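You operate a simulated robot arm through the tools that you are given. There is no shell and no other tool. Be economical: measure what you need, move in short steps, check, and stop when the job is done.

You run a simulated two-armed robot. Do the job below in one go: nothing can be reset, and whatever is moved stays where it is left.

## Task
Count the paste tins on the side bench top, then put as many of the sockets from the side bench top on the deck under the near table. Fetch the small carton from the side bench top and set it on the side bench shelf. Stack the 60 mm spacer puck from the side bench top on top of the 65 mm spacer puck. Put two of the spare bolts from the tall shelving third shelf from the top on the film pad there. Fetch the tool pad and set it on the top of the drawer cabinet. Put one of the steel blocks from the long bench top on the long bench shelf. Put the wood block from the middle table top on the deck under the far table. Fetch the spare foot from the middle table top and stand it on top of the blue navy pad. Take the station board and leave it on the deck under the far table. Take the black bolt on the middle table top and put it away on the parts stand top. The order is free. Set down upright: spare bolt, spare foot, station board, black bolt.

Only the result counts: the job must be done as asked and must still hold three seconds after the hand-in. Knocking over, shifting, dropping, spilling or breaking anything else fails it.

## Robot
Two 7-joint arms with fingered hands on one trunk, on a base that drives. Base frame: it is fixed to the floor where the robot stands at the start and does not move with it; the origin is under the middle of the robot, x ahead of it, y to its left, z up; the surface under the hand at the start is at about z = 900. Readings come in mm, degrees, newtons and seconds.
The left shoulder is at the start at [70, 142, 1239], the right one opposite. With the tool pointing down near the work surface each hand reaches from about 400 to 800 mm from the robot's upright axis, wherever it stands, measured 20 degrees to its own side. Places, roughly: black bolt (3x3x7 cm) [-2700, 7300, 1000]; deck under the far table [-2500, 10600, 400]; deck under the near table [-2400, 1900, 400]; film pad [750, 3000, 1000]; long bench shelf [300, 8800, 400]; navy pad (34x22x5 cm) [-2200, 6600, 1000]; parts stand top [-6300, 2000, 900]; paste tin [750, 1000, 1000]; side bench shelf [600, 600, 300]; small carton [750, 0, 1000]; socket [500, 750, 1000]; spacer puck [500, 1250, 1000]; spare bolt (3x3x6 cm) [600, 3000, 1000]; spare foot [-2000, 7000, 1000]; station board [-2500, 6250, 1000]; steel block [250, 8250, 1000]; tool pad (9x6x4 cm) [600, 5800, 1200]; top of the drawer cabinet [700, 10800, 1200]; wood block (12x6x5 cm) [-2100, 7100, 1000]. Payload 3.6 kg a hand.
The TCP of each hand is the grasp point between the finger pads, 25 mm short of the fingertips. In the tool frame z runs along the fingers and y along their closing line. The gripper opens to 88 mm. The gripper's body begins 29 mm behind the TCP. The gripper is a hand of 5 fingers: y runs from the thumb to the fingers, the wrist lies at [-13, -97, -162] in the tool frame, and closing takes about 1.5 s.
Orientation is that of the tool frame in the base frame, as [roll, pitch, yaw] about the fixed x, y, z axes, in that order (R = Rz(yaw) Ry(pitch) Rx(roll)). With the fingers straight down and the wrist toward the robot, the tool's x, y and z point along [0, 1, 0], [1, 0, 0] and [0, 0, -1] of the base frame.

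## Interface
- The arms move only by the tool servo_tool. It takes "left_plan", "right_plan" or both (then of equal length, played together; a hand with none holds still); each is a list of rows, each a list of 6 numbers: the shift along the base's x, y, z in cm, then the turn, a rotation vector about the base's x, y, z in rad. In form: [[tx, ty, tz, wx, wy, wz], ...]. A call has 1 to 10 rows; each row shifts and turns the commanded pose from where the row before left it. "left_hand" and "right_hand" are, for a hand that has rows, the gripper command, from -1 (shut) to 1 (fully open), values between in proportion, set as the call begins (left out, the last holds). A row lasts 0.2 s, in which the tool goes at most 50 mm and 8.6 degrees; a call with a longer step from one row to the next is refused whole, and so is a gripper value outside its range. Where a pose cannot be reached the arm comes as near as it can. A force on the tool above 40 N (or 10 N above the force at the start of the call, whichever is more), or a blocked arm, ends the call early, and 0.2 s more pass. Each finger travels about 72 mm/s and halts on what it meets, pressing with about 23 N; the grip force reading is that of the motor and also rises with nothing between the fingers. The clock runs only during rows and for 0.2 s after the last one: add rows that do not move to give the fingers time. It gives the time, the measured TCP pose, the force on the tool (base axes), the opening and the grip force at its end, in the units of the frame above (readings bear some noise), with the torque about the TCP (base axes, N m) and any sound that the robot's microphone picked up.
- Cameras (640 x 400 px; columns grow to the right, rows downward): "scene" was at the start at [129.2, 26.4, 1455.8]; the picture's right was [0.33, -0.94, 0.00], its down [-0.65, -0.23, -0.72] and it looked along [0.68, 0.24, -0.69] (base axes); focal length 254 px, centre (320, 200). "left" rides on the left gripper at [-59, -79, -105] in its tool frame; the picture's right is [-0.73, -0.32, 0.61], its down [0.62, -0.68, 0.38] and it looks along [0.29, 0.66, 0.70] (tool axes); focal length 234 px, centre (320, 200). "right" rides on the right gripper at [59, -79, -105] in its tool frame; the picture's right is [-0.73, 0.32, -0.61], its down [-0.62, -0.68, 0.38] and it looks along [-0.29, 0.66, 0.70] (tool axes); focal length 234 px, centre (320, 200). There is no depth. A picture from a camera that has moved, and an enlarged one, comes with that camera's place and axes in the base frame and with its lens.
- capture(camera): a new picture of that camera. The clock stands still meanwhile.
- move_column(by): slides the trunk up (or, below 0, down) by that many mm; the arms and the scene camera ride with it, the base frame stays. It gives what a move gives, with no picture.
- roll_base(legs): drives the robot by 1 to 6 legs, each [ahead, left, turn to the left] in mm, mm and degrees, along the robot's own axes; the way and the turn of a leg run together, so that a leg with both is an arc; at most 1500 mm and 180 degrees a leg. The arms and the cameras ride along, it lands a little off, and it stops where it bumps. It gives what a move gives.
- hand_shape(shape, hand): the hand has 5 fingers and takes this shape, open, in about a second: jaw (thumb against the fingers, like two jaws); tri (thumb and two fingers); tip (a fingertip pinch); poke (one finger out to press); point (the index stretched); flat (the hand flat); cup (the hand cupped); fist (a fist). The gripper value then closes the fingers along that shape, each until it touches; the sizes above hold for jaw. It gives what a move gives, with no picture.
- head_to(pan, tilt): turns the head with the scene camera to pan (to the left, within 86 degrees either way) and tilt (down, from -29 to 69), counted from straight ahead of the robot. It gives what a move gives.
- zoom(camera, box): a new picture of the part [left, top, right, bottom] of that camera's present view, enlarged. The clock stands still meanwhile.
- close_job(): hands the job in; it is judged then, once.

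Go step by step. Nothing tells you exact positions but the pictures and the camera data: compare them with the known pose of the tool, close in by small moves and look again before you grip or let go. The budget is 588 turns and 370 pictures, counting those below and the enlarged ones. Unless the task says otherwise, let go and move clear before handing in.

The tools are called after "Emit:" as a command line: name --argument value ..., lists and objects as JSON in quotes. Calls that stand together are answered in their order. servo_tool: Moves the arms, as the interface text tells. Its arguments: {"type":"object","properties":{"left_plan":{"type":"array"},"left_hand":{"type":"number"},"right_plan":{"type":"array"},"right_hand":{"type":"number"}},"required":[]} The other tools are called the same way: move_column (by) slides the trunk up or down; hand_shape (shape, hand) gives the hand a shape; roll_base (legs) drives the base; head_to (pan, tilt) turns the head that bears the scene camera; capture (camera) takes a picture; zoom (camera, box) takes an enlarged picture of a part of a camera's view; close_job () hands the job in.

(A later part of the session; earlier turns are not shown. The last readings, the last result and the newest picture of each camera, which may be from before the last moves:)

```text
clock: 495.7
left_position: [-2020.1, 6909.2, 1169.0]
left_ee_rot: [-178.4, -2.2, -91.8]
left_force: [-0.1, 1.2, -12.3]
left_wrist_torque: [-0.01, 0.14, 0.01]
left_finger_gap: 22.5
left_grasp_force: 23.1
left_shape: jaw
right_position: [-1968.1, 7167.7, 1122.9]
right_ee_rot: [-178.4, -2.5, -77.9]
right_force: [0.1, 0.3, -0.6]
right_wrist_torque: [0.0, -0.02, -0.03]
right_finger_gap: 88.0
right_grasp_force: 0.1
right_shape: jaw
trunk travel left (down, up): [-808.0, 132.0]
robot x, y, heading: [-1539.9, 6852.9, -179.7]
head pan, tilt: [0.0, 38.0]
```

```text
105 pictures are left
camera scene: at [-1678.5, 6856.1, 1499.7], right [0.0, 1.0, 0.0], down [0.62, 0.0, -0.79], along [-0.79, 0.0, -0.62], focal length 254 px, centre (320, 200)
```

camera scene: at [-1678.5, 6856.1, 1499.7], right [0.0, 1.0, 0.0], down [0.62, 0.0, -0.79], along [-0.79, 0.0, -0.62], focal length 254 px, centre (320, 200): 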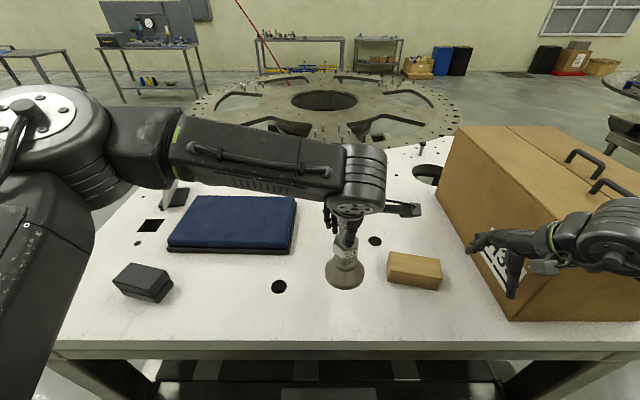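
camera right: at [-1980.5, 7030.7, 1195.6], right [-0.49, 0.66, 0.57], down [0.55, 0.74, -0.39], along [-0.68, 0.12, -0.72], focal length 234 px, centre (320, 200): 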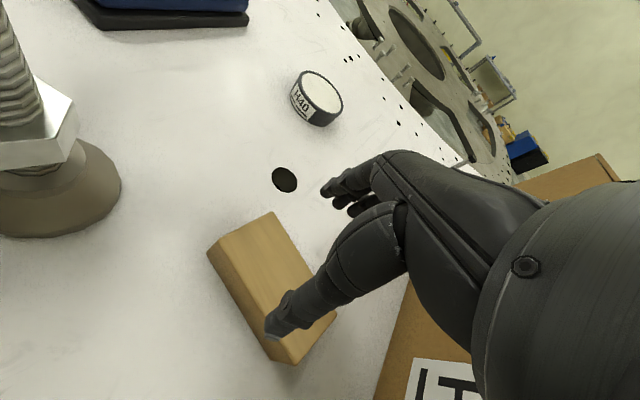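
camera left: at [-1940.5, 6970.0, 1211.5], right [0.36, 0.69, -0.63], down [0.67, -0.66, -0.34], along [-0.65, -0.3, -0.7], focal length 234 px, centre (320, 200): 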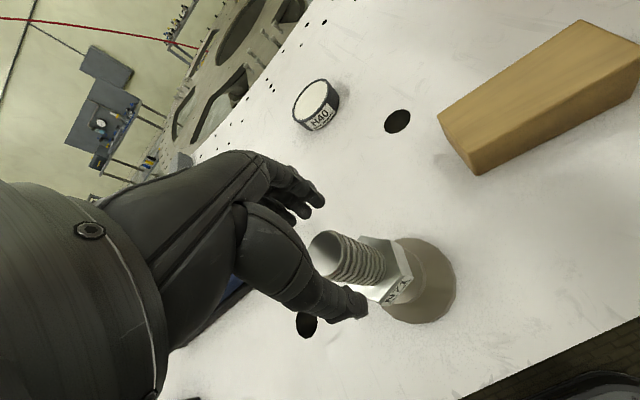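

Emit:
zoom --camera "scene" --box '[290, 190, 410, 300]'

Emit:
roll_base --legs '[[100, 150, 0]]'

Emit:
servo_tool --left_plan '[[-3.3, -3, 0, 0, 0, 0], [-3.3, -3, 0, 0, 0, 0], [-3.3, -3, 0, 0, 0, 0], [-3.3, -3, 0, 0, 0, 0], [-3.3, -3, 0, 0, 0, 0], [0, 0, 0, 0, 0, 0]]'

Emit:
capture --camera "scene"

Emit:
capture --camera "left"

```text
3.64 times, centred on (350, 245) of scene
camera zoom: at [-1678.5, 6856.1, 1499.7], right [0.0, 1.0, 0.0], down [0.62, 0.0, -0.79], along [-0.79, 0.0, -0.62], focal length 923 px, centre (211, 36)
```

zoom: 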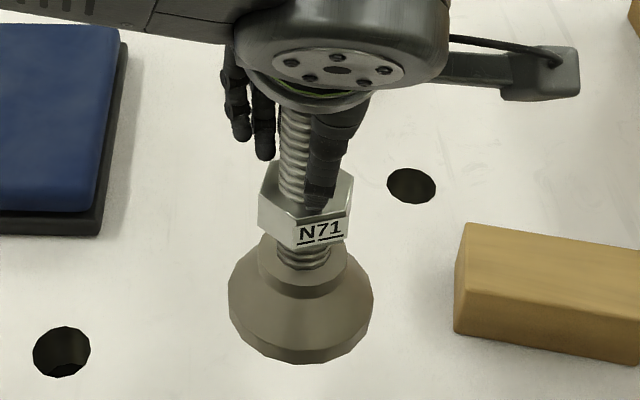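

```text
clock: 497.2
left_position: [-2118.9, 6759.6, 1168.8]
left_ee_rot: [-178.6, -2.3, -91.8]
left_force: [0.2, 0.4, -11.9]
left_wrist_torque: [0.0, 0.14, 0.01]
left_finger_gap: 22.5
left_grasp_force: 22.9
left_shape: jaw
right_position: [-2067.1, 7019.5, 1124.3]
right_ee_rot: [-178.5, -2.5, -77.9]
right_force: [0.0, 0.1, 0.0]
right_wrist_torque: [-0.01, 0.03, -0.01]
right_finger_gap: 88.0
right_grasp_force: 0.2
right_shape: jaw
trunk travel left (down, up): [-808.0, 132.0]
robot x, y, heading: [-1642.0, 6700.1, -179.9]
head pan, tilt: [0.0, 38.0]
```

```text
clock: 498.6
left_position: [-2283.7, 6607.1, 1166.5]
left_ee_rot: [-178.3, -2.3, -91.7]
left_force: [0.1, 1.9, -12.6]
left_wrist_torque: [0.04, 0.15, 0.02]
left_finger_gap: 22.5
left_grasp_force: 23.0
left_shape: jaw
right_position: [-2067.5, 7016.6, 1121.6]
right_ee_rot: [-178.4, -2.3, -77.9]
right_force: [0.2, -0.7, -0.1]
right_wrist_torque: [0.01, -0.02, -0.02]
right_finger_gap: 88.2
right_grasp_force: 0.0
right_shape: jaw
trunk travel left (down, up): [-808.0, 132.0]
robot x, y, heading: [-1636.5, 6706.1, -180.0]
head pan, tilt: [0.0, 38.0]
```

```text
103 pictures are left
camera scene: at [-1778.2, 6703.2, 1499.7], right [0.0, 1.0, 0.0], down [0.62, 0.0, -0.79], along [-0.79, 0.0, -0.62], focal length 254 px, centre (320, 200)
```

scene: 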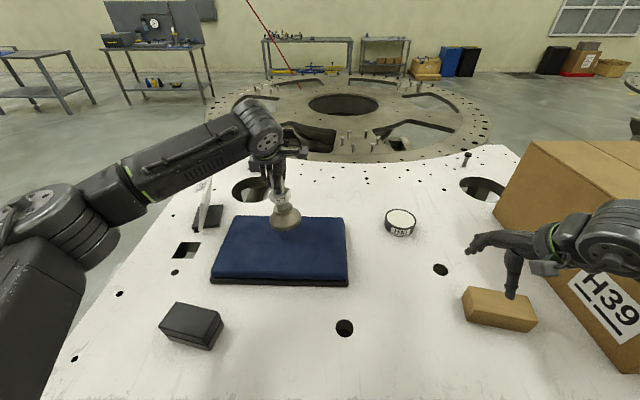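

```text
102 pictures are left
camera left: at [-2208.7, 6669.0, 1271.8], right [0.36, 0.69, -0.63], down [0.67, -0.66, -0.34], along [-0.65, -0.3, -0.7], focal length 234 px, centre (320, 200)
```

left: 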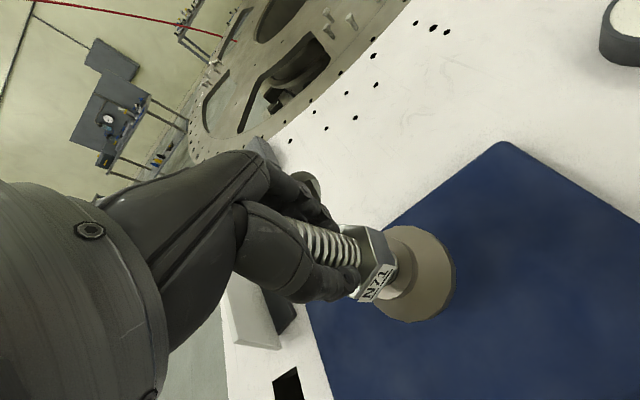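

Emit:
servo_tool --left_plan '[[0, 0, -1.5, 0, 0, 0], [0, 0, -1.5, 0, 0, 0], [0, 0, -0.5, 0, 0, 0], [0, 0, 0, 0, 0, 0]]'

Emit:
servo_tool --left_plan '[[0, 0, -0.4, 0, 0, 0], [0, 0, -0.4, 0, 0, 0], [0, 0, -0.4, 0, 0, 0], [0, 0, 0, 0, 0, 0]]'

Emit:
zoom --camera "scene" --box '[200, 140, 380, 300]'

```text
clock: 499.6
left_position: [-2284.1, 6606.7, 1130.6]
left_ee_rot: [-178.4, -2.3, -91.7]
left_force: [0.2, 0.5, -12.7]
left_wrist_torque: [0.0, 0.08, 0.01]
left_finger_gap: 22.4
left_grasp_force: 22.9
left_shape: jaw
right_position: [-2068.8, 7014.6, 1120.7]
right_ee_rot: [-178.4, -2.3, -77.9]
right_force: [0.7, 0.5, 1.1]
right_wrist_torque: [0.03, -0.02, 0.03]
right_finger_gap: 87.8
right_grasp_force: 0.1
right_shape: jaw
trunk travel left (down, up): [-808.0, 132.0]
robot x, y, heading: [-1641.2, 6700.4, -180.0]
head pan, tilt: [0.0, 38.0]
```

```text
clock: 500.6
left_position: [-2284.7, 6606.0, 1119.4]
left_ee_rot: [-178.4, -2.3, -91.8]
left_force: [0.8, 0.2, -9.3]
left_wrist_torque: [-0.01, 0.15, 0.01]
left_finger_gap: 22.6
left_grasp_force: 23.5
left_shape: jaw
right_position: [-2068.6, 7015.8, 1121.7]
right_ee_rot: [-178.5, -2.4, -77.8]
right_force: [-0.4, 0.6, -0.3]
right_wrist_torque: [0.01, 0.01, -0.03]
right_finger_gap: 88.0
right_grasp_force: 0.0
right_shape: jaw
trunk travel left (down, up): [-808.0, 132.0]
robot x, y, heading: [-1642.3, 6704.0, -180.2]
head pan, tilt: [0.0, 38.0]
```

```text
2.50 times, centred on (290, 220) of scene
camera zoom: at [-1778.3, 6702.9, 1499.7], right [0.0, 1.0, 0.0], down [0.62, 0.0, -0.79], along [-0.79, 0.0, -0.62], focal length 635 px, centre (395, 150)
```

zoom: 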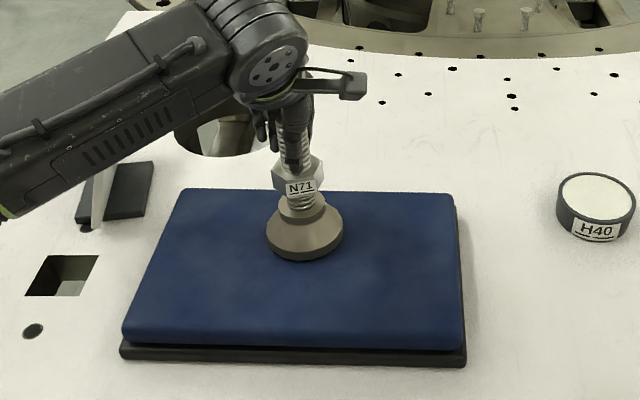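

Emit:
servo_tool --left_plan '[[0, 0, -0.2, 0, 0, 0], [0, 0, -0.2, 0, 0, 0], [0, 0, 0, 0, 0, 0]]'

Emit:
servo_tool --left_plan '[[0, 0, -0.2, 0, 0, 0], [0, 0, -0.2, 0, 0, 0], [0, 0, 0, 0, 0, 0]]'

```text
clock: 501.4
left_position: [-2282.9, 6607.0, 1117.0]
left_ee_rot: [-178.6, -2.3, -91.8]
left_force: [2.9, 1.1, -0.4]
left_wrist_torque: [0.0, 0.06, 0.0]
left_finger_gap: 23.8
left_grasp_force: 22.8
left_shape: jaw
right_position: [-2066.3, 7016.8, 1122.5]
right_ee_rot: [-178.5, -2.3, -77.9]
right_force: [0.5, 0.5, -0.3]
right_wrist_torque: [0.02, 0.0, -0.01]
right_finger_gap: 88.1
right_grasp_force: 0.1
right_shape: jaw
trunk travel left (down, up): [-808.0, 132.0]
robot x, y, heading: [-1640.0, 6704.9, -179.9]
head pan, tilt: [0.0, 38.0]
```

```text
clock: 502.2
left_position: [-2282.2, 6606.9, 1113.2]
left_ee_rot: [-178.7, -2.2, -91.7]
left_force: [-1.3, 1.3, 15.9]
left_wrist_torque: [-0.01, 0.0, -0.03]
left_finger_gap: 24.8
left_grasp_force: 23.0
left_shape: jaw
right_position: [-2065.2, 7016.7, 1123.1]
right_ee_rot: [-178.7, -2.2, -77.9]
right_force: [0.3, -0.1, 0.1]
right_wrist_torque: [0.02, 0.01, 0.02]
right_finger_gap: 88.1
right_grasp_force: 0.0
right_shape: jaw
trunk travel left (down, up): [-808.0, 132.0]
robot x, y, heading: [-1636.7, 6707.1, -180.0]
head pan, tilt: [0.0, 38.0]
```

The foot bears on the pad. I ease up 2 mm and open in two stages.

Emit:
servo_tool --left_plan '[[0, 0, 0.2, 0, 0, 0], [0, 0, 0, 0, 0, 0]]'

Emit:
servo_tool --left_plan '[[0, 0, 0, 0, 0, 0], [0, 0, 0, 0, 0, 0], [0, 0, 0, 0, 0, 0]]' --left_hand -0.2

Emit:
servo_tool --left_plan '[[0, 0, 0, 0, 0, 0], [0, 0, 0, 0, 0, 0], [0, 0, 0, 0, 0, 0], [0, 0, 1, 0, 0, 0], [0, 0, 2, 0, 0, 0], [0, 0, 3, 0, 0, 0], [0, 0, 4, 0, 0, 0]]' --left_hand 0.4

Emit:
zoom --camera "scene" --box '[200, 140, 380, 300]'

```text
clock: 502.8
left_position: [-2281.1, 6607.2, 1114.4]
left_ee_rot: [-178.6, -2.3, -91.8]
left_force: [-0.1, 2.0, 9.9]
left_wrist_torque: [-0.02, 0.02, 0.0]
left_finger_gap: 24.7
left_grasp_force: 22.6
left_shape: jaw
right_position: [-2064.3, 7017.5, 1122.0]
right_ee_rot: [-178.5, -2.3, -77.9]
right_force: [0.4, -1.0, -0.6]
right_wrist_torque: [0.01, 0.0, 0.0]
right_finger_gap: 88.1
right_grasp_force: 0.0
right_shape: jaw
trunk travel left (down, up): [-808.0, 132.0]
robot x, y, heading: [-1638.2, 6703.1, -179.9]
head pan, tilt: [0.0, 38.0]
```

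```text
clock: 503.6
left_position: [-2282.1, 6606.6, 1113.2]
left_ee_rot: [-178.5, -2.3, -91.9]
left_force: [1.2, 0.2, 0.0]
left_wrist_torque: [0.03, -0.02, 0.01]
left_finger_gap: 36.6
left_grasp_force: 0.0
left_shape: jaw
right_position: [-2066.5, 7016.2, 1121.8]
right_ee_rot: [-178.6, -2.3, -77.8]
right_force: [0.3, 0.1, -1.3]
right_wrist_torque: [0.0, 0.02, 0.02]
right_finger_gap: 88.2
right_grasp_force: 0.1
right_shape: jaw
trunk travel left (down, up): [-808.0, 132.0]
robot x, y, heading: [-1640.1, 6704.2, -180.0]
head pan, tilt: [0.0, 38.0]
```

```text
clock: 505.2
left_position: [-2282.6, 6604.9, 1214.4]
left_ee_rot: [-178.5, -2.4, -91.8]
left_force: [0.4, 0.4, -1.1]
left_wrist_torque: [0.01, 0.01, -0.03]
left_finger_gap: 61.3
left_grasp_force: 0.0
left_shape: jaw
right_position: [-2066.7, 7017.4, 1121.1]
right_ee_rot: [-178.6, -2.3, -77.8]
right_force: [0.2, -0.2, -0.7]
right_wrist_torque: [0.0, 0.0, -0.03]
right_finger_gap: 87.8
right_grasp_force: 0.0
right_shape: jaw
trunk travel left (down, up): [-808.0, 132.0]
robot x, y, heading: [-1640.2, 6703.0, -179.7]
head pan, tilt: [0.0, 38.0]
```

```text
2.50 times, centred on (290, 220) of scene
camera zoom: at [-1775.2, 6703.7, 1500.0], right [0.0, 1.0, 0.0], down [0.62, 0.0, -0.79], along [-0.79, 0.0, -0.62], focal length 635 px, centre (395, 150)
```

zoom: 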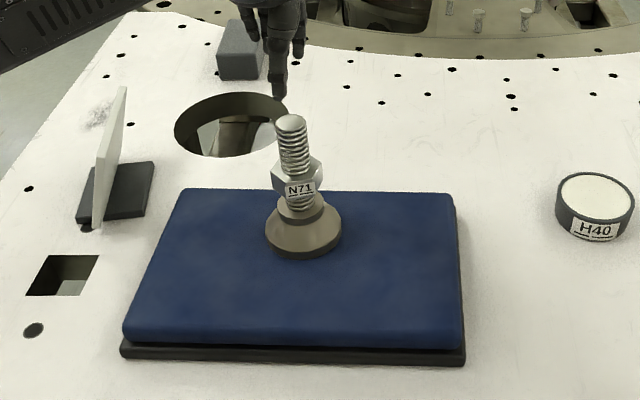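

The foot stands upright on the navy pad. Next the wood block with the right hand; I retract the left hand and look.

Emit:
servo_tool --left_plan '[[4, 0, 1, 0, 0, 0], [4.5, 0, 0, 0, 0, 0], [4.5, 0, 0, 0, 0, 0], [4.5, 0, 0, 0, 0, 0]]' --left_hand 1

Emit:
zoom --camera "scene" --box '[430, 230, 590, 350]'

Emit:
capture --camera "right"

```text
clock: 506.2
left_position: [-2108.3, 6605.2, 1225.4]
left_ee_rot: [-178.5, -2.2, -91.8]
left_force: [-0.3, -0.3, -0.6]
left_wrist_torque: [-0.01, 0.01, 0.02]
left_finger_gap: 87.6
left_grasp_force: 0.1
left_shape: jaw
right_position: [-2065.0, 7015.9, 1122.1]
right_ee_rot: [-178.5, -2.4, -77.8]
right_force: [-0.1, -0.3, -0.3]
right_wrist_torque: [-0.02, 0.01, -0.03]
right_finger_gap: 87.9
right_grasp_force: 0.1
right_shape: jaw
trunk travel left (down, up): [-808.0, 132.0]
robot x, y, heading: [-1641.0, 6701.5, -179.9]
head pan, tilt: [0.0, 38.0]
```

```text
3.33 times, centred on (510, 290) of scene
camera zoom: at [-1774.0, 6703.0, 1500.1], right [0.0, 1.0, 0.0], down [0.61, 0.0, -0.79], along [-0.79, 0.0, -0.61], focal length 846 px, centre (-313, -100)
```

zoom: 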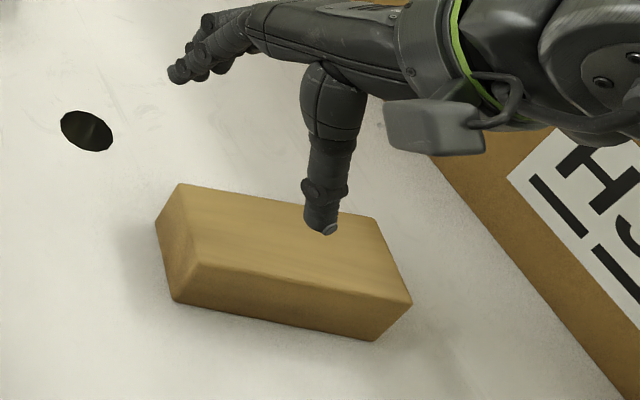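

```text
98 pictures are left
camera right: at [-1979.1, 6978.9, 1232.2], right [-0.49, 0.66, 0.57], down [0.55, 0.74, -0.39], along [-0.68, 0.12, -0.72], focal length 234 px, centre (320, 200)
```

right: 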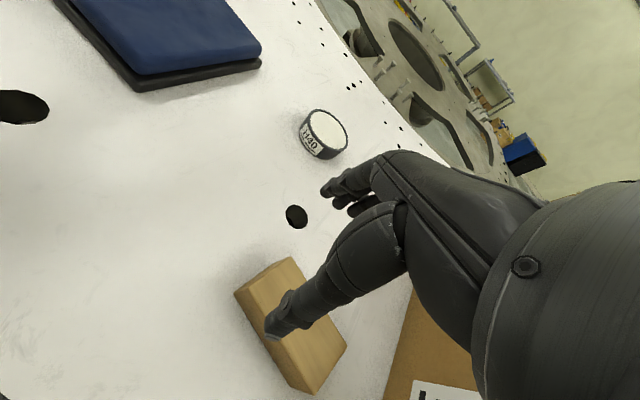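

Emit:
roll_base --legs '[[0, -130, 0]]'

Emit:
servo_tool --right_plan '[[-0.6, -0.6, -1, 0, 0, -0.12], [-0.6, -0.6, -2, 0, 0, -0.12], [-0.7, -0.6, -3, 0, 0, -0.12], [-0.7, -0.6, -3, 0, 0, -0.1], [0, 0, 0, 0, 0, 0]]' --right_hand 1

Emit:
capture --camera "right"

Emit:
capture --camera "scene"

```text
clock: 507.5
left_position: [-2110.1, 6732.2, 1223.8]
left_ee_rot: [-178.5, -2.3, -91.7]
left_force: [-0.5, -0.3, -0.2]
left_wrist_torque: [-0.01, 0.02, 0.02]
left_finger_gap: 87.5
left_grasp_force: 0.0
left_shape: jaw
right_position: [-2067.6, 7143.7, 1123.9]
right_ee_rot: [-178.5, -2.1, -77.8]
right_force: [0.0, -0.4, -1.2]
right_wrist_torque: [-0.02, 0.0, 0.0]
right_finger_gap: 87.9
right_grasp_force: 0.1
right_shape: jaw
trunk travel left (down, up): [-808.0, 132.0]
robot x, y, heading: [-1641.2, 6834.7, -179.6]
head pan, tilt: [0.0, 38.0]
```

```text
clock: 508.7
left_position: [-2109.7, 6735.5, 1222.2]
left_ee_rot: [-178.5, -2.3, -91.6]
left_force: [-1.2, -0.3, -0.2]
left_wrist_torque: [0.01, 0.01, 0.0]
left_finger_gap: 87.7
left_grasp_force: 0.0
left_shape: jaw
right_position: [-2093.6, 7120.1, 1030.8]
right_ee_rot: [-178.4, -2.3, -104.2]
right_force: [-0.9, 1.1, -0.4]
right_wrist_torque: [0.01, -0.04, -0.01]
right_finger_gap: 87.9
right_grasp_force: 0.0
right_shape: jaw
trunk travel left (down, up): [-808.0, 132.0]
robot x, y, heading: [-1641.7, 6835.4, -180.0]
head pan, tilt: [0.0, 38.0]
```

```text
97 pictures are left
camera right: at [-2032.6, 7049.5, 1140.0], right [-0.14, 0.81, 0.57], down [0.82, 0.42, -0.39], along [-0.55, 0.41, -0.72], focal length 234 px, centre (320, 200)
```

right: 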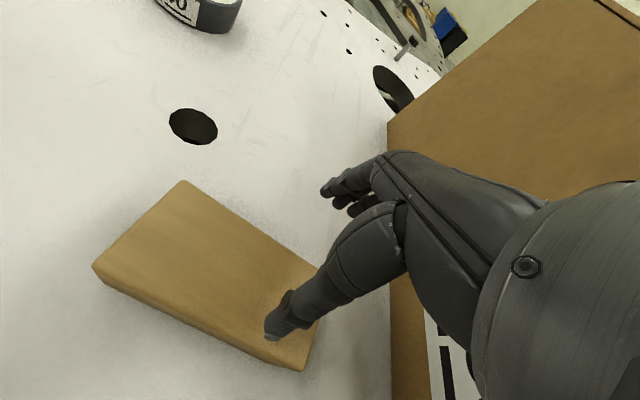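

```text
96 pictures are left
camera scene: at [-1775.9, 6832.1, 1500.0], right [0.0, 1.0, 0.0], down [0.62, 0.0, -0.79], along [-0.79, 0.0, -0.62], focal length 254 px, centre (320, 200)
```

scene: 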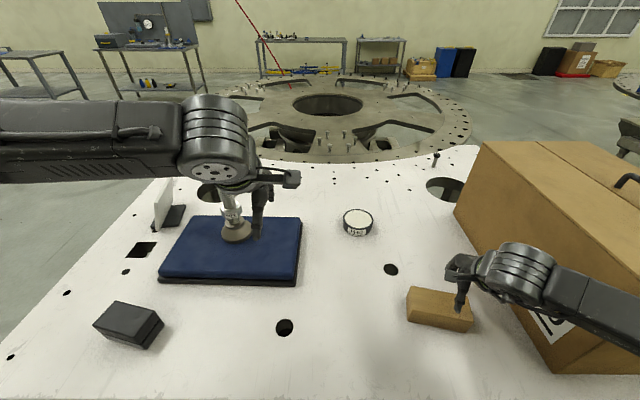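

Emit:
zoom --camera "scene" --box '[380, 230, 540, 350]'

```text
3.33 times, centred on (460, 290) of scene
camera zoom: at [-1775.9, 6832.1, 1500.0], right [0.0, 1.0, 0.0], down [0.62, 0.0, -0.79], along [-0.79, 0.0, -0.62], focal length 846 px, centre (-147, -100)
```

zoom: 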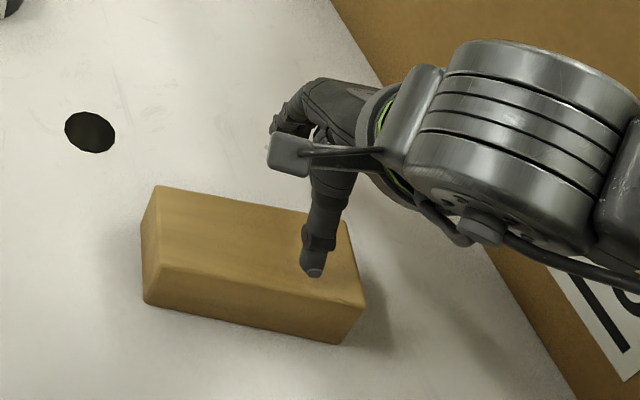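

Emit:
servo_tool --right_plan '[[0.2, -1.2, -2.5, 0, 0, 0], [0, 0, -2.5, 0, 0, 0], [0, 0, 0, 0, 0, 0]]'

Emit:
capture --camera "right"

Emit:
zoom --camera "scene" --box '[380, 230, 540, 350]'

```text
clock: 509.2
left_position: [-2102.0, 6730.9, 1222.8]
left_ee_rot: [-178.8, -2.0, -91.6]
left_force: [0.4, 0.0, -0.7]
left_wrist_torque: [-0.02, 0.02, 0.01]
left_finger_gap: 87.9
left_grasp_force: 0.0
left_shape: jaw
right_position: [-2086.0, 7106.3, 1007.1]
right_ee_rot: [-179.4, -2.6, -103.9]
right_force: [9.6, 0.8, 33.3]
right_wrist_torque: [-0.27, -2.26, 0.14]
right_finger_gap: 88.1
right_grasp_force: 0.1
right_shape: jaw
trunk travel left (down, up): [-808.0, 132.0]
robot x, y, heading: [-1638.2, 6830.3, -180.0]
head pan, tilt: [0.0, 38.0]
stopped in row 2 (right hand): the force on the tool passed its limit at 59 N (the readings are from after the stop); the commanded pose is now the measured one
```

```text
94 pictures are left
camera right: at [-2023.3, 7034.7, 1115.1], right [-0.14, 0.81, 0.57], down [0.81, 0.42, -0.4], along [-0.57, 0.41, -0.71], focal length 234 px, centre (320, 200)
```

right: 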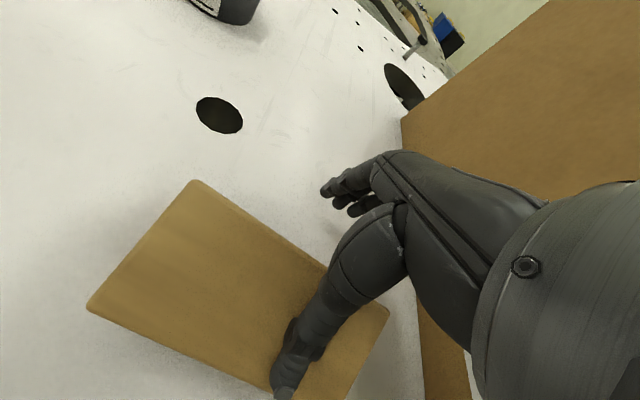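

```text
3.33 times, centred on (460, 290) of scene
camera zoom: at [-1766.6, 6828.4, 1501.4], right [0.0, 1.0, 0.0], down [0.61, 0.0, -0.79], along [-0.79, 0.0, -0.61], focal length 846 px, centre (-147, -100)
```

zoom: 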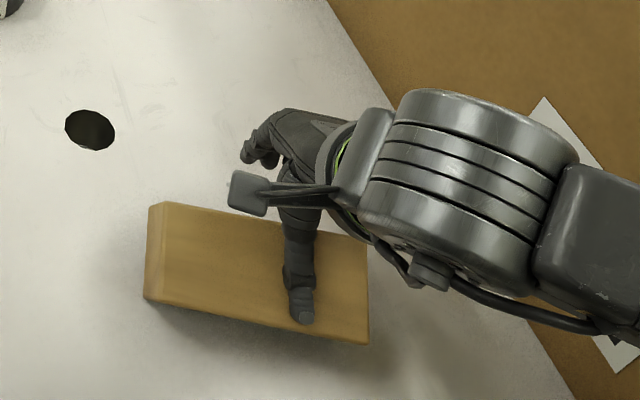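

The thumb came down on the block: the table is higher than I assumed (block top near z ≈ 980). I lift off and re-measure.

Emit:
servo_tool --right_plan '[[0, 0, 2, 0, 0, 0], [0, 0, 3, 0, 0, 0], [0, 0, 1.5, 0, 0, 0], [0, 0, 0, 0, 0, 0]]'

Emit:
capture --camera "right"

Emit:
zoom --camera "scene" --box '[380, 230, 540, 350]'

```text
clock: 510.2
left_position: [-2111.2, 6735.5, 1219.6]
left_ee_rot: [-178.4, -2.3, -91.6]
left_force: [-0.7, 0.7, 0.1]
left_wrist_torque: [0.01, -0.01, 0.03]
left_finger_gap: 87.9
left_grasp_force: 0.1
left_shape: jaw
right_position: [-2092.9, 7110.0, 1067.4]
right_ee_rot: [-178.7, -2.4, -103.9]
right_force: [0.4, 0.1, 0.2]
right_wrist_torque: [0.0, 0.0, -0.01]
right_finger_gap: 87.9
right_grasp_force: 0.0
right_shape: jaw
trunk travel left (down, up): [-808.0, 132.0]
robot x, y, heading: [-1640.4, 6833.5, -180.0]
head pan, tilt: [0.0, 38.0]
```

```text
92 pictures are left
camera right: at [-2031.5, 7037.9, 1176.0], right [-0.14, 0.81, 0.57], down [0.82, 0.42, -0.4], along [-0.56, 0.41, -0.72], focal length 234 px, centre (320, 200)
```

right: 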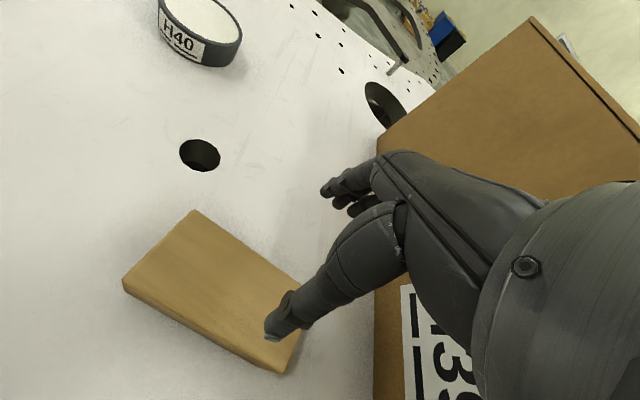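

```text
3.33 times, centred on (460, 290) of scene
camera zoom: at [-1777.8, 6832.9, 1499.7], right [0.0, 1.0, 0.0], down [0.62, 0.0, -0.79], along [-0.79, 0.0, -0.62], focal length 846 px, centre (-147, -100)
```

zoom: 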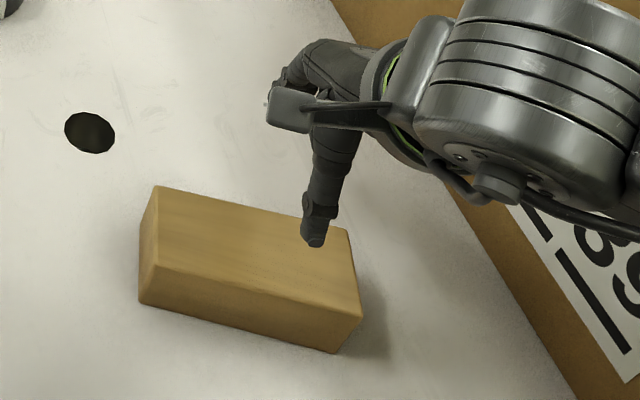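

Now both cameras agree: block centre (-2070, 7092), top z = 980. I reposition and go down.

Emit:
servo_tool --right_plan '[[1.2, -0.9, 0, 0, 0, 0], [1.1, -0.9, 0, 0, 0, 0], [0, 0, -3.5, 0, 0, 0], [0, 0, -3.5, 0, 0, 0], [0, 0, -3.4, 0, 0, 0], [0, 0, 0, 0, 0, 0]]'

Emit:
servo_tool --right_plan '[[0, 0, 0, 0, 0, 0], [0, 0, 0, 0, 0, 0], [0, 0, 0, 0, 0, 0], [0, 0, 0, 0, 0, 0], [0, 0, 0, 0, 0, 0], [0, 0, 0, 0, 0, 0]]' --right_hand -1

Emit:
servo_tool --right_plan '[[0, 0, 1, 0, 0, 0], [0, 0, 3, 0, 0, 0], [0, 0, 4, 0, 0, 0], [0, 0, 4, 0, 0, 0], [0, 0, 0, 0, 0, 0]]'

Emit:
capture --camera "scene"

```text
clock: 511.4
left_position: [-2106.1, 6732.4, 1221.0]
left_ee_rot: [-178.7, -2.2, -91.7]
left_force: [-0.9, 0.1, 0.2]
left_wrist_torque: [0.0, -0.01, 0.01]
left_finger_gap: 87.9
left_grasp_force: 0.0
left_shape: jaw
right_position: [-2066.0, 7089.7, 974.1]
right_ee_rot: [179.8, -2.9, -103.9]
right_force: [4.8, 2.6, 25.0]
right_wrist_torque: [0.05, -0.05, 0.08]
right_finger_gap: 87.3
right_grasp_force: 0.1
right_shape: jaw
trunk travel left (down, up): [-808.0, 132.0]
robot x, y, heading: [-1641.8, 6837.2, -179.9]
head pan, tilt: [0.0, 38.0]
stopped in row 6 (right hand): the force on the tool passed its limit at 58 N (the readings are from after the stop); the commanded pose is now the measured one
```

```text
clock: 512.2
left_position: [-2104.9, 6732.7, 1218.3]
left_ee_rot: [-178.6, -2.1, -91.6]
left_force: [0.1, 0.0, -0.4]
left_wrist_torque: [0.02, -0.02, 0.01]
left_finger_gap: 87.8
left_grasp_force: 0.1
left_shape: jaw
right_position: [-2067.4, 7089.4, 975.3]
right_ee_rot: [179.5, -3.0, -103.9]
right_force: [4.0, 0.0, 33.1]
right_wrist_torque: [0.04, -0.72, 0.0]
right_finger_gap: 52.9
right_grasp_force: 23.5
right_shape: jaw
trunk travel left (down, up): [-808.0, 132.0]
robot x, y, heading: [-1639.9, 6835.9, -180.0]
head pan, tilt: [0.0, 38.0]
stopped in row 4 (right hand): the force on the tool passed its limit at 41 N (the readings are from after the stop); the commanded pose is now the measured one
```

```text
clock: 513.5
left_position: [-2109.9, 6736.0, 1216.1]
left_ee_rot: [-178.5, -2.3, -91.7]
left_force: [-0.3, 0.6, 0.6]
left_wrist_torque: [-0.01, 0.0, -0.01]
left_finger_gap: 87.8
left_grasp_force: 0.0
left_shape: jaw
right_position: [-2071.7, 7090.7, 1090.4]
right_ee_rot: [-179.9, -2.9, -103.9]
right_force: [-0.2, -0.9, -0.8]
right_wrist_torque: [0.06, 0.02, -0.01]
right_finger_gap: 52.6
right_grasp_force: 23.2
right_shape: jaw
trunk travel left (down, up): [-808.0, 132.0]
robot x, y, heading: [-1641.3, 6835.9, -179.7]
head pan, tilt: [0.0, 38.0]
```

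```text
90 pictures are left
camera scene: at [-1776.4, 6832.9, 1499.9], right [0.0, 1.0, 0.0], down [0.62, 0.0, -0.79], along [-0.79, 0.0, -0.62], focal length 254 px, centre (320, 200)
```

scene: 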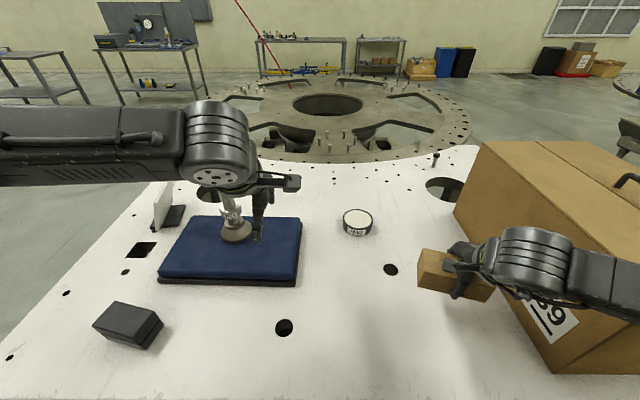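

The wood block is held. For the station board I go to the table's near (-y) end: back off, turn, and drive round.

Emit:
roll_base --legs '[[-420, 0, 0], [0, 0, -90]]'

Emit:
roll_base --legs '[[-980, 0, 0], [0, 500, 0]]'

Emit:
head_to --pan 30 --tilt 35

Emit:
capture --camera "scene"

```text
clock: 519.8
left_position: [-1329.3, 7305.2, 1217.0]
left_ee_rot: [-178.4, -2.2, 179.2]
left_force: [-0.2, 1.1, 0.1]
left_wrist_torque: [0.0, -0.01, 0.0]
left_finger_gap: 87.9
left_grasp_force: 0.0
left_shape: jaw
right_position: [-973.6, 7270.4, 1091.2]
right_ee_rot: [179.9, -2.9, 166.8]
right_force: [-1.2, -0.1, -2.4]
right_wrist_torque: [0.02, 0.01, 0.0]
right_finger_gap: 53.0
right_grasp_force: 22.8
right_shape: jaw
trunk travel left (down, up): [-808.0, 132.0]
robot x, y, heading: [-1224.0, 6837.5, 90.6]
head pan, tilt: [0.0, 38.0]
```

```text
clock: 527.5
left_position: [-1806.4, 6306.0, 1215.5]
left_ee_rot: [-178.6, -1.8, 179.0]
left_force: [0.5, -0.4, -0.7]
left_wrist_torque: [0.02, 0.01, 0.03]
left_finger_gap: 87.7
left_grasp_force: 0.1
left_shape: jaw
right_position: [-1448.7, 6271.3, 1093.1]
right_ee_rot: [179.8, -2.6, 166.8]
right_force: [-0.4, 0.9, -1.1]
right_wrist_torque: [0.01, -0.01, 0.0]
right_finger_gap: 52.5
right_grasp_force: 22.7
right_shape: jaw
trunk travel left (down, up): [-808.0, 132.0]
robot x, y, heading: [-1691.3, 5841.2, 90.5]
head pan, tilt: [0.0, 38.0]
stopped in leg 2: the robot was blocked; the commanded pose is now the measured one
```

```text
clock: 528.4
left_position: [-1805.6, 6308.1, 1213.7]
left_ee_rot: [-178.5, -1.8, 179.0]
left_force: [-0.1, 0.0, -0.2]
left_wrist_torque: [0.01, -0.01, 0.02]
left_finger_gap: 87.8
left_grasp_force: 0.1
left_shape: jaw
right_position: [-1447.9, 6273.1, 1092.3]
right_ee_rot: [179.9, -2.6, 166.8]
right_force: [0.1, -0.1, -1.3]
right_wrist_torque: [-0.02, 0.0, -0.01]
right_finger_gap: 52.6
right_grasp_force: 22.8
right_shape: jaw
trunk travel left (down, up): [-808.0, 132.0]
robot x, y, heading: [-1688.8, 5839.6, 90.7]
head pan, tilt: [30.0, 35.0]
```

```text
89 pictures are left
camera scene: at [-1734.5, 5964.8, 1501.4], right [0.86, 0.51, 0.0], down [0.29, -0.49, -0.82], along [-0.42, 0.7, -0.57], focal length 254 px, centre (320, 200)
```

scene: 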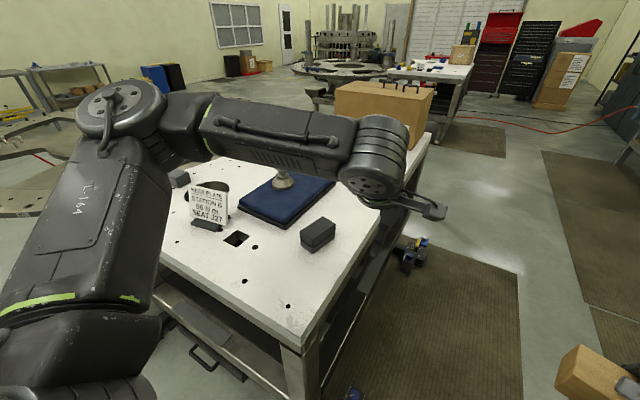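

The stop was again at the mat edge. The board (white plate on a black foot) is near (-2392, 6325). I continue sideways.

Emit:
roll_base --legs '[[0, 470, 0]]'

Emit:
head_to --pan 12 --tilt 38

Emit:
capture --camera "scene"

Emit:
capture --camera "left"

```text
clock: 531.2
left_position: [-2271.7, 6302.6, 1214.3]
left_ee_rot: [-178.5, -1.8, 178.7]
left_force: [0.8, 0.7, 0.2]
left_wrist_torque: [0.0, 0.01, -0.01]
left_finger_gap: 87.6
left_grasp_force: 0.1
left_shape: jaw
right_position: [-1915.0, 6268.4, 1091.7]
right_ee_rot: [-180.0, -2.5, 166.6]
right_force: [-0.3, 0.4, -1.6]
right_wrist_torque: [-0.02, -0.02, 0.01]
right_finger_gap: 52.4
right_grasp_force: 23.3
right_shape: jaw
trunk travel left (down, up): [-808.0, 132.0]
robot x, y, heading: [-2158.7, 5834.4, 90.2]
head pan, tilt: [30.0, 35.0]
```

```text
clock: 532.0
left_position: [-2272.5, 6302.7, 1213.8]
left_ee_rot: [-178.5, -1.7, 178.8]
left_force: [0.1, 0.7, 0.3]
left_wrist_torque: [0.01, 0.01, 0.0]
left_finger_gap: 87.7
left_grasp_force: 0.1
left_shape: jaw
right_position: [-1917.5, 6267.4, 1092.1]
right_ee_rot: [179.9, -2.5, 166.6]
right_force: [0.7, 0.6, -2.3]
right_wrist_torque: [0.01, -0.01, -0.01]
right_finger_gap: 52.9
right_grasp_force: 23.2
right_shape: jaw
trunk travel left (down, up): [-808.0, 132.0]
robot x, y, heading: [-2156.5, 5835.2, 90.5]
head pan, tilt: [12.0, 38.0]
```

```text
88 pictures are left
camera scene: at [-2177.4, 5968.4, 1496.9], right [0.98, 0.22, 0.0], down [0.13, -0.6, -0.79], along [-0.17, 0.77, -0.62], focal length 254 px, centre (320, 200)
```

scene: 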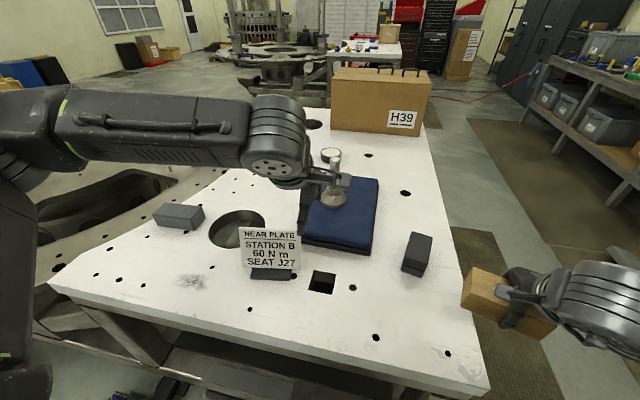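

```text
87 pictures are left
camera left: at [-2215.1, 6227.4, 1320.0], right [0.7, -0.35, -0.62], down [-0.65, -0.68, -0.35], along [-0.3, 0.65, -0.7], focal length 234 px, centre (320, 200)
```

left: 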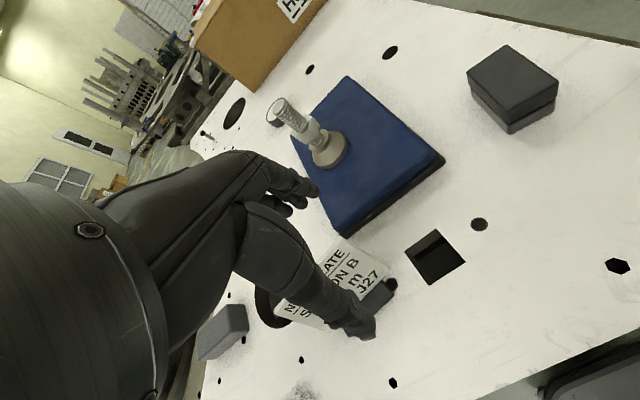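

Emit:
zoom --camera "scene" --box '[210, 200, 330, 300]'

Emit:
zoom --camera "left" --box '[240, 210, 440, 360]'

```text
4.00 times, centred on (270, 250) of scene
camera zoom: at [-2177.4, 5968.4, 1496.9], right [0.98, 0.22, 0.0], down [0.13, -0.6, -0.79], along [-0.17, 0.77, -0.62], focal length 1015 px, centre (520, 0)
```

zoom: 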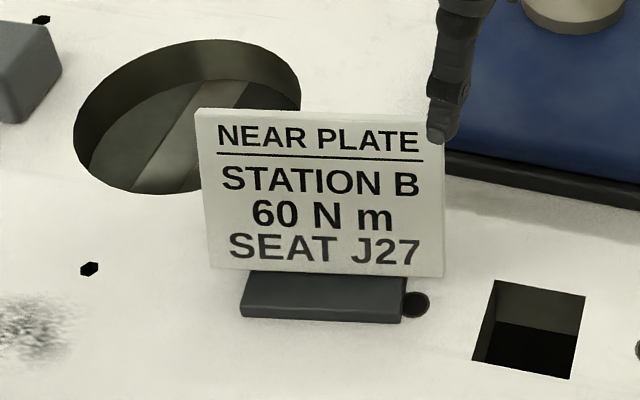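

```text
2.67 times, centred on (340, 285) of left
camera zoom: at [-2215.1, 6227.4, 1320.0], right [0.7, -0.35, -0.62], down [-0.65, -0.68, -0.35], along [-0.3, 0.65, -0.7], focal length 624 px, centre (267, -27)
```

zoom: 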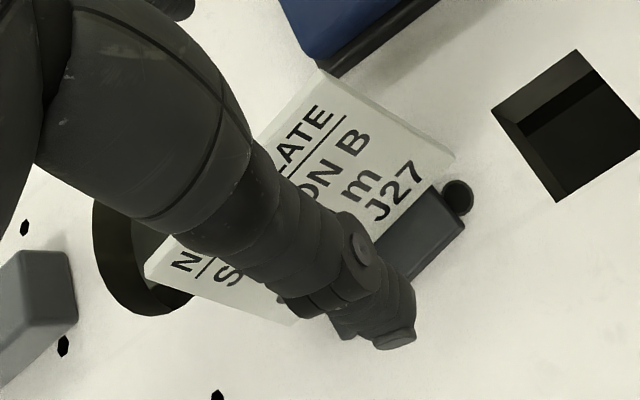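

The board is a 150 mm plate leaning back about 23° on a small base. I orient the left hand along the plate and move above its top edge.

Emit:
servo_tool --left_plan '[[-3.1, 2.2, 0, -0.1, -0.013, 0.033], [-3.1, 2.2, -1, -0.1, -0.013, 0.033], [-3.1, 2.2, -2, -0.1, -0.013, 0.033], [-3.2, 2.2, -3, -0.1, -0.013, 0.033], [0, 0, 0, 0, 0, 0]]' --left_hand 0.4

Emit:
capture --camera "left"

Emit:
zoom --camera "scene" --box '[190, 150, 350, 290]'

```text
clock: 533.2
left_position: [-2399.8, 6392.1, 1152.7]
left_ee_rot: [-155.5, 0.3, -173.9]
left_force: [0.4, -0.6, 0.0]
left_wrist_torque: [0.04, -0.02, 0.01]
left_finger_gap: 62.0
left_grasp_force: 0.1
left_shape: jaw
right_position: [-1915.0, 6267.3, 1092.7]
right_ee_rot: [180.0, -2.5, 166.5]
right_force: [-0.6, -0.1, -1.4]
right_wrist_torque: [0.02, 0.02, -0.01]
right_finger_gap: 52.5
right_grasp_force: 23.1
right_shape: jaw
trunk travel left (down, up): [-808.0, 132.0]
robot x, y, heading: [-2160.0, 5837.0, 90.3]
head pan, tilt: [12.0, 38.0]
```

```text
84 pictures are left
camera left: at [-2340.6, 6371.8, 1283.0], right [0.78, -0.47, -0.42], down [-0.54, -0.84, -0.07], along [-0.32, 0.28, -0.91], focal length 234 px, centre (320, 200)
```

left: 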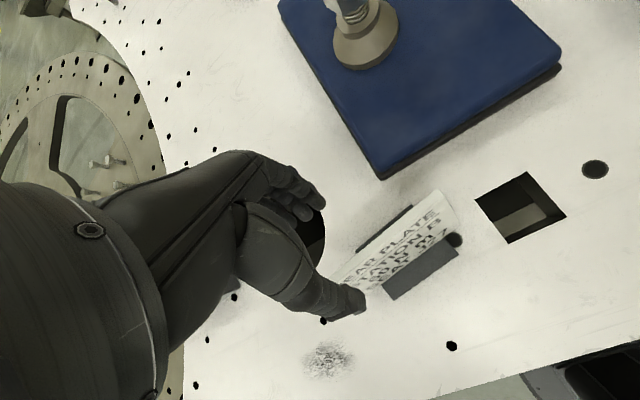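

```text
2.86 times, centred on (270, 220) of scene
camera zoom: at [-2176.3, 5967.7, 1497.0], right [0.98, 0.22, 0.0], down [0.13, -0.6, -0.79], along [-0.17, 0.77, -0.62], focal length 725 px, centre (463, 143)
```

zoom: 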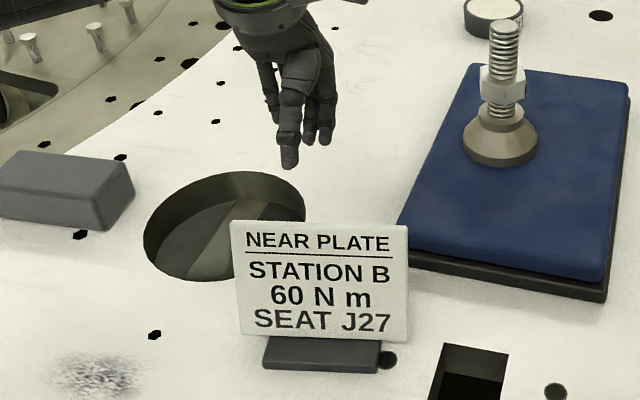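

Emit:
servo_tool --left_plan '[[0.6, 2.1, 0, -0.05, -0.006, 0], [0, -1.7, -3.8, 0, 0, 0], [0, -1.2, -2.6, 0, 0, 0], [0, 0, 0, 0, 0, 0]]'

Emit:
capture --camera "left"

Emit:
zoom --camera "scene" --box '[190, 170, 350, 290]'

```text
clock: 534.2
left_position: [-2388.3, 6386.0, 1089.9]
left_ee_rot: [-152.6, 0.2, -173.8]
left_force: [0.0, -0.2, -0.2]
left_wrist_torque: [0.02, 0.0, 0.01]
left_finger_gap: 62.1
left_grasp_force: 0.1
left_shape: jaw
right_position: [-1915.7, 6268.5, 1091.8]
right_ee_rot: [179.9, -2.6, 166.7]
right_force: [1.6, 0.4, -2.1]
right_wrist_torque: [0.03, 0.0, -0.01]
right_finger_gap: 52.6
right_grasp_force: 23.2
right_shape: jaw
trunk travel left (down, up): [-808.0, 132.0]
robot x, y, heading: [-2158.3, 5831.9, 90.6]
head pan, tilt: [12.0, 38.0]
```

```text
82 pictures are left
camera left: at [-2331.6, 6371.6, 1220.6], right [0.78, -0.49, -0.39], down [-0.54, -0.84, -0.03], along [-0.31, 0.23, -0.92], focal length 234 px, centre (320, 200)
```

left: 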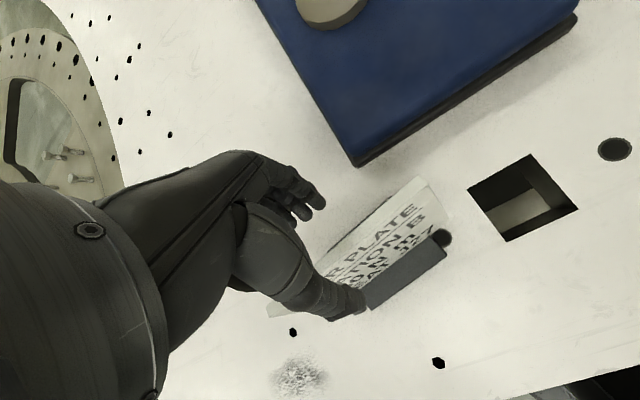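

```text
3.33 times, centred on (270, 230) of scene
camera zoom: at [-2175.6, 5969.3, 1496.8], right [0.98, 0.22, 0.0], down [0.13, -0.6, -0.79], along [-0.17, 0.77, -0.62], focal length 846 px, centre (487, 100)
```

zoom: 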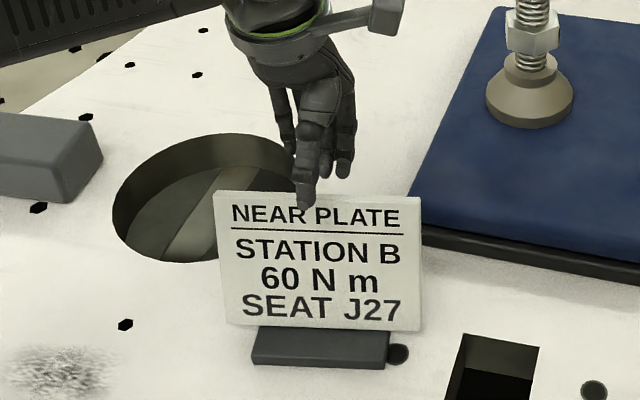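

Emit:
servo_tool --left_plan '[[-0.3, -1.2, -2.6, 0, 0, 0], [-0.2, -1.1, -2.4, 0, 0, 0], [0, 0, 0, 0, 0, 0]]'

Emit:
zoom --camera "scene" --box '[190, 170, 350, 290]'

```text
clock: 535.0
left_position: [-2396.7, 6358.1, 1040.8]
left_ee_rot: [-152.6, 0.3, -173.8]
left_force: [0.9, 0.1, 0.6]
left_wrist_torque: [0.03, 0.0, 0.01]
left_finger_gap: 61.8
left_grasp_force: 0.1
left_shape: jaw
right_position: [-1915.8, 6267.8, 1092.6]
right_ee_rot: [180.0, -2.5, 166.7]
right_force: [-0.1, 0.6, -1.9]
right_wrist_torque: [0.04, 0.03, -0.01]
right_finger_gap: 52.7
right_grasp_force: 23.7
right_shape: jaw
trunk travel left (down, up): [-808.0, 132.0]
robot x, y, heading: [-2155.0, 5834.3, 90.5]
head pan, tilt: [12.0, 38.0]
```

```text
3.33 times, centred on (270, 230) of scene
camera zoom: at [-2176.3, 5968.3, 1496.9], right [0.98, 0.22, 0.0], down [0.13, -0.6, -0.79], along [-0.17, 0.77, -0.62], focal length 846 px, centre (487, 100)
```

zoom: 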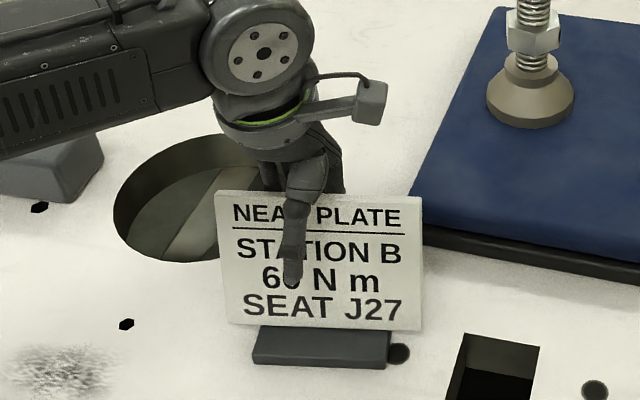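

Thumb in front, fingers behind the plate. Close and lift.

Emit:
servo_tool --left_plan '[[0, 0, 0, 0, 0, 0], [0, 0, 0, 0, 0, 0], [0, 0, 0, 0, 0, 0], [0, 0, 0, 0, 0, 0], [0, 0, 0, 0, 0, 0], [0, 0, 0, 0, 0, 0], [0, 0, 0, 0, 0, 0]]' --left_hand -1

Emit:
servo_tool --left_plan '[[0, 0, 1, 0, 0, 0], [0, 0, 2, 0, 0, 0], [0, 0, 3, 0, 0, 0], [0, 0, 3, 0, 0, 0], [0, 0, 0, 0, 0, 0]]'

Emit:
zoom --camera "scene" --box '[190, 150, 350, 290]'

Emit:
capture --camera "left"

```text
clock: 536.6
left_position: [-2396.1, 6360.5, 1040.7]
left_ee_rot: [-152.7, 0.3, -173.9]
left_force: [1.0, 0.2, 0.5]
left_wrist_torque: [0.05, -0.01, 0.0]
left_finger_gap: 4.3
left_grasp_force: 23.2
left_shape: jaw
right_position: [-1915.4, 6267.9, 1092.1]
right_ee_rot: [179.9, -2.4, 166.6]
right_force: [0.6, 0.0, -1.4]
right_wrist_torque: [-0.04, -0.03, -0.01]
right_finger_gap: 52.5
right_grasp_force: 22.9
right_shape: jaw
trunk travel left (down, up): [-808.0, 132.0]
robot x, y, heading: [-2159.7, 5837.4, 90.7]
head pan, tilt: [12.0, 38.0]
```

```text
clock: 537.8
left_position: [-2396.4, 6361.9, 1131.9]
left_ee_rot: [-152.7, 0.4, -173.7]
left_force: [-0.7, 0.4, -2.4]
left_wrist_torque: [0.04, 0.03, 0.01]
left_finger_gap: 3.7
left_grasp_force: 23.2
left_shape: jaw
right_position: [-1917.0, 6268.5, 1092.1]
right_ee_rot: [179.9, -2.5, 166.5]
right_force: [-0.4, -1.4, -1.9]
right_wrist_torque: [-0.04, -0.04, -0.02]
right_finger_gap: 52.7
right_grasp_force: 23.2
right_shape: jaw
trunk travel left (down, up): [-808.0, 132.0]
robot x, y, heading: [-2158.7, 5833.3, 90.5]
head pan, tilt: [12.0, 38.0]
```

```text
2.86 times, centred on (270, 220) of scene
camera zoom: at [-2177.3, 5969.0, 1496.8], right [0.98, 0.22, 0.0], down [0.13, -0.6, -0.79], along [-0.17, 0.77, -0.62], focal length 725 px, centre (463, 143)
```

zoom: 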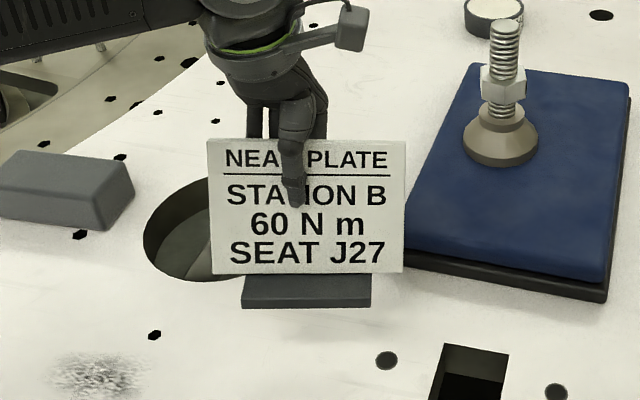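

```text
78 pictures are left
camera left: at [-2338.5, 6348.3, 1261.7], right [0.78, -0.49, -0.39], down [-0.54, -0.84, -0.03], along [-0.31, 0.23, -0.92], focal length 234 px, centre (320, 200)
```

left: 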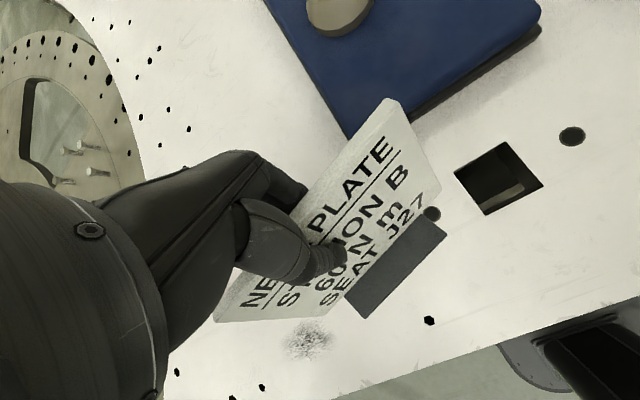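

The board is held upright. I drive back out to the aisle and north to the far table.

Emit:
roll_base --legs '[[-250, 0, 0], [0, -1150, 0]]'

Emit:
roll_base --legs '[[1400, 0, 0], [1400, 0, 0], [1300, 0, 0]]'

```text
clock: 545.0
left_position: [-1258.3, 6122.0, 1130.7]
left_ee_rot: [-152.6, 0.4, -174.5]
left_force: [0.2, 0.0, -2.0]
left_wrist_torque: [0.02, -0.01, 0.02]
left_finger_gap: 4.2
left_grasp_force: 22.7
left_shape: jaw
right_position: [-780.0, 6023.7, 1091.9]
right_ee_rot: [179.8, -2.5, 166.0]
right_force: [-0.7, 0.5, -2.0]
right_wrist_torque: [0.0, -0.01, -0.02]
right_finger_gap: 52.7
right_grasp_force: 22.5
right_shape: jaw
trunk travel left (down, up): [-808.0, 132.0]
robot x, y, heading: [-1025.1, 5591.4, 89.7]
head pan, tilt: [12.0, 38.0]
```

```text
clock: 564.7
left_position: [-1305.8, 10221.0, 1131.4]
left_ee_rot: [-152.6, 0.2, -172.6]
left_force: [-0.2, 0.0, -1.9]
left_wrist_torque: [0.05, 0.03, 0.05]
left_finger_gap: 3.9
left_grasp_force: 23.1
left_shape: jaw
right_position: [-823.9, 10137.7, 1092.2]
right_ee_rot: [180.0, -2.4, 167.9]
right_force: [0.8, 0.4, -1.5]
right_wrist_torque: [-0.03, -0.06, -0.01]
right_finger_gap: 52.7
right_grasp_force: 23.0
right_shape: jaw
trunk travel left (down, up): [-808.0, 132.0]
robot x, y, heading: [-1059.6, 9697.4, 91.8]
head pan, tilt: [12.0, 38.0]
```

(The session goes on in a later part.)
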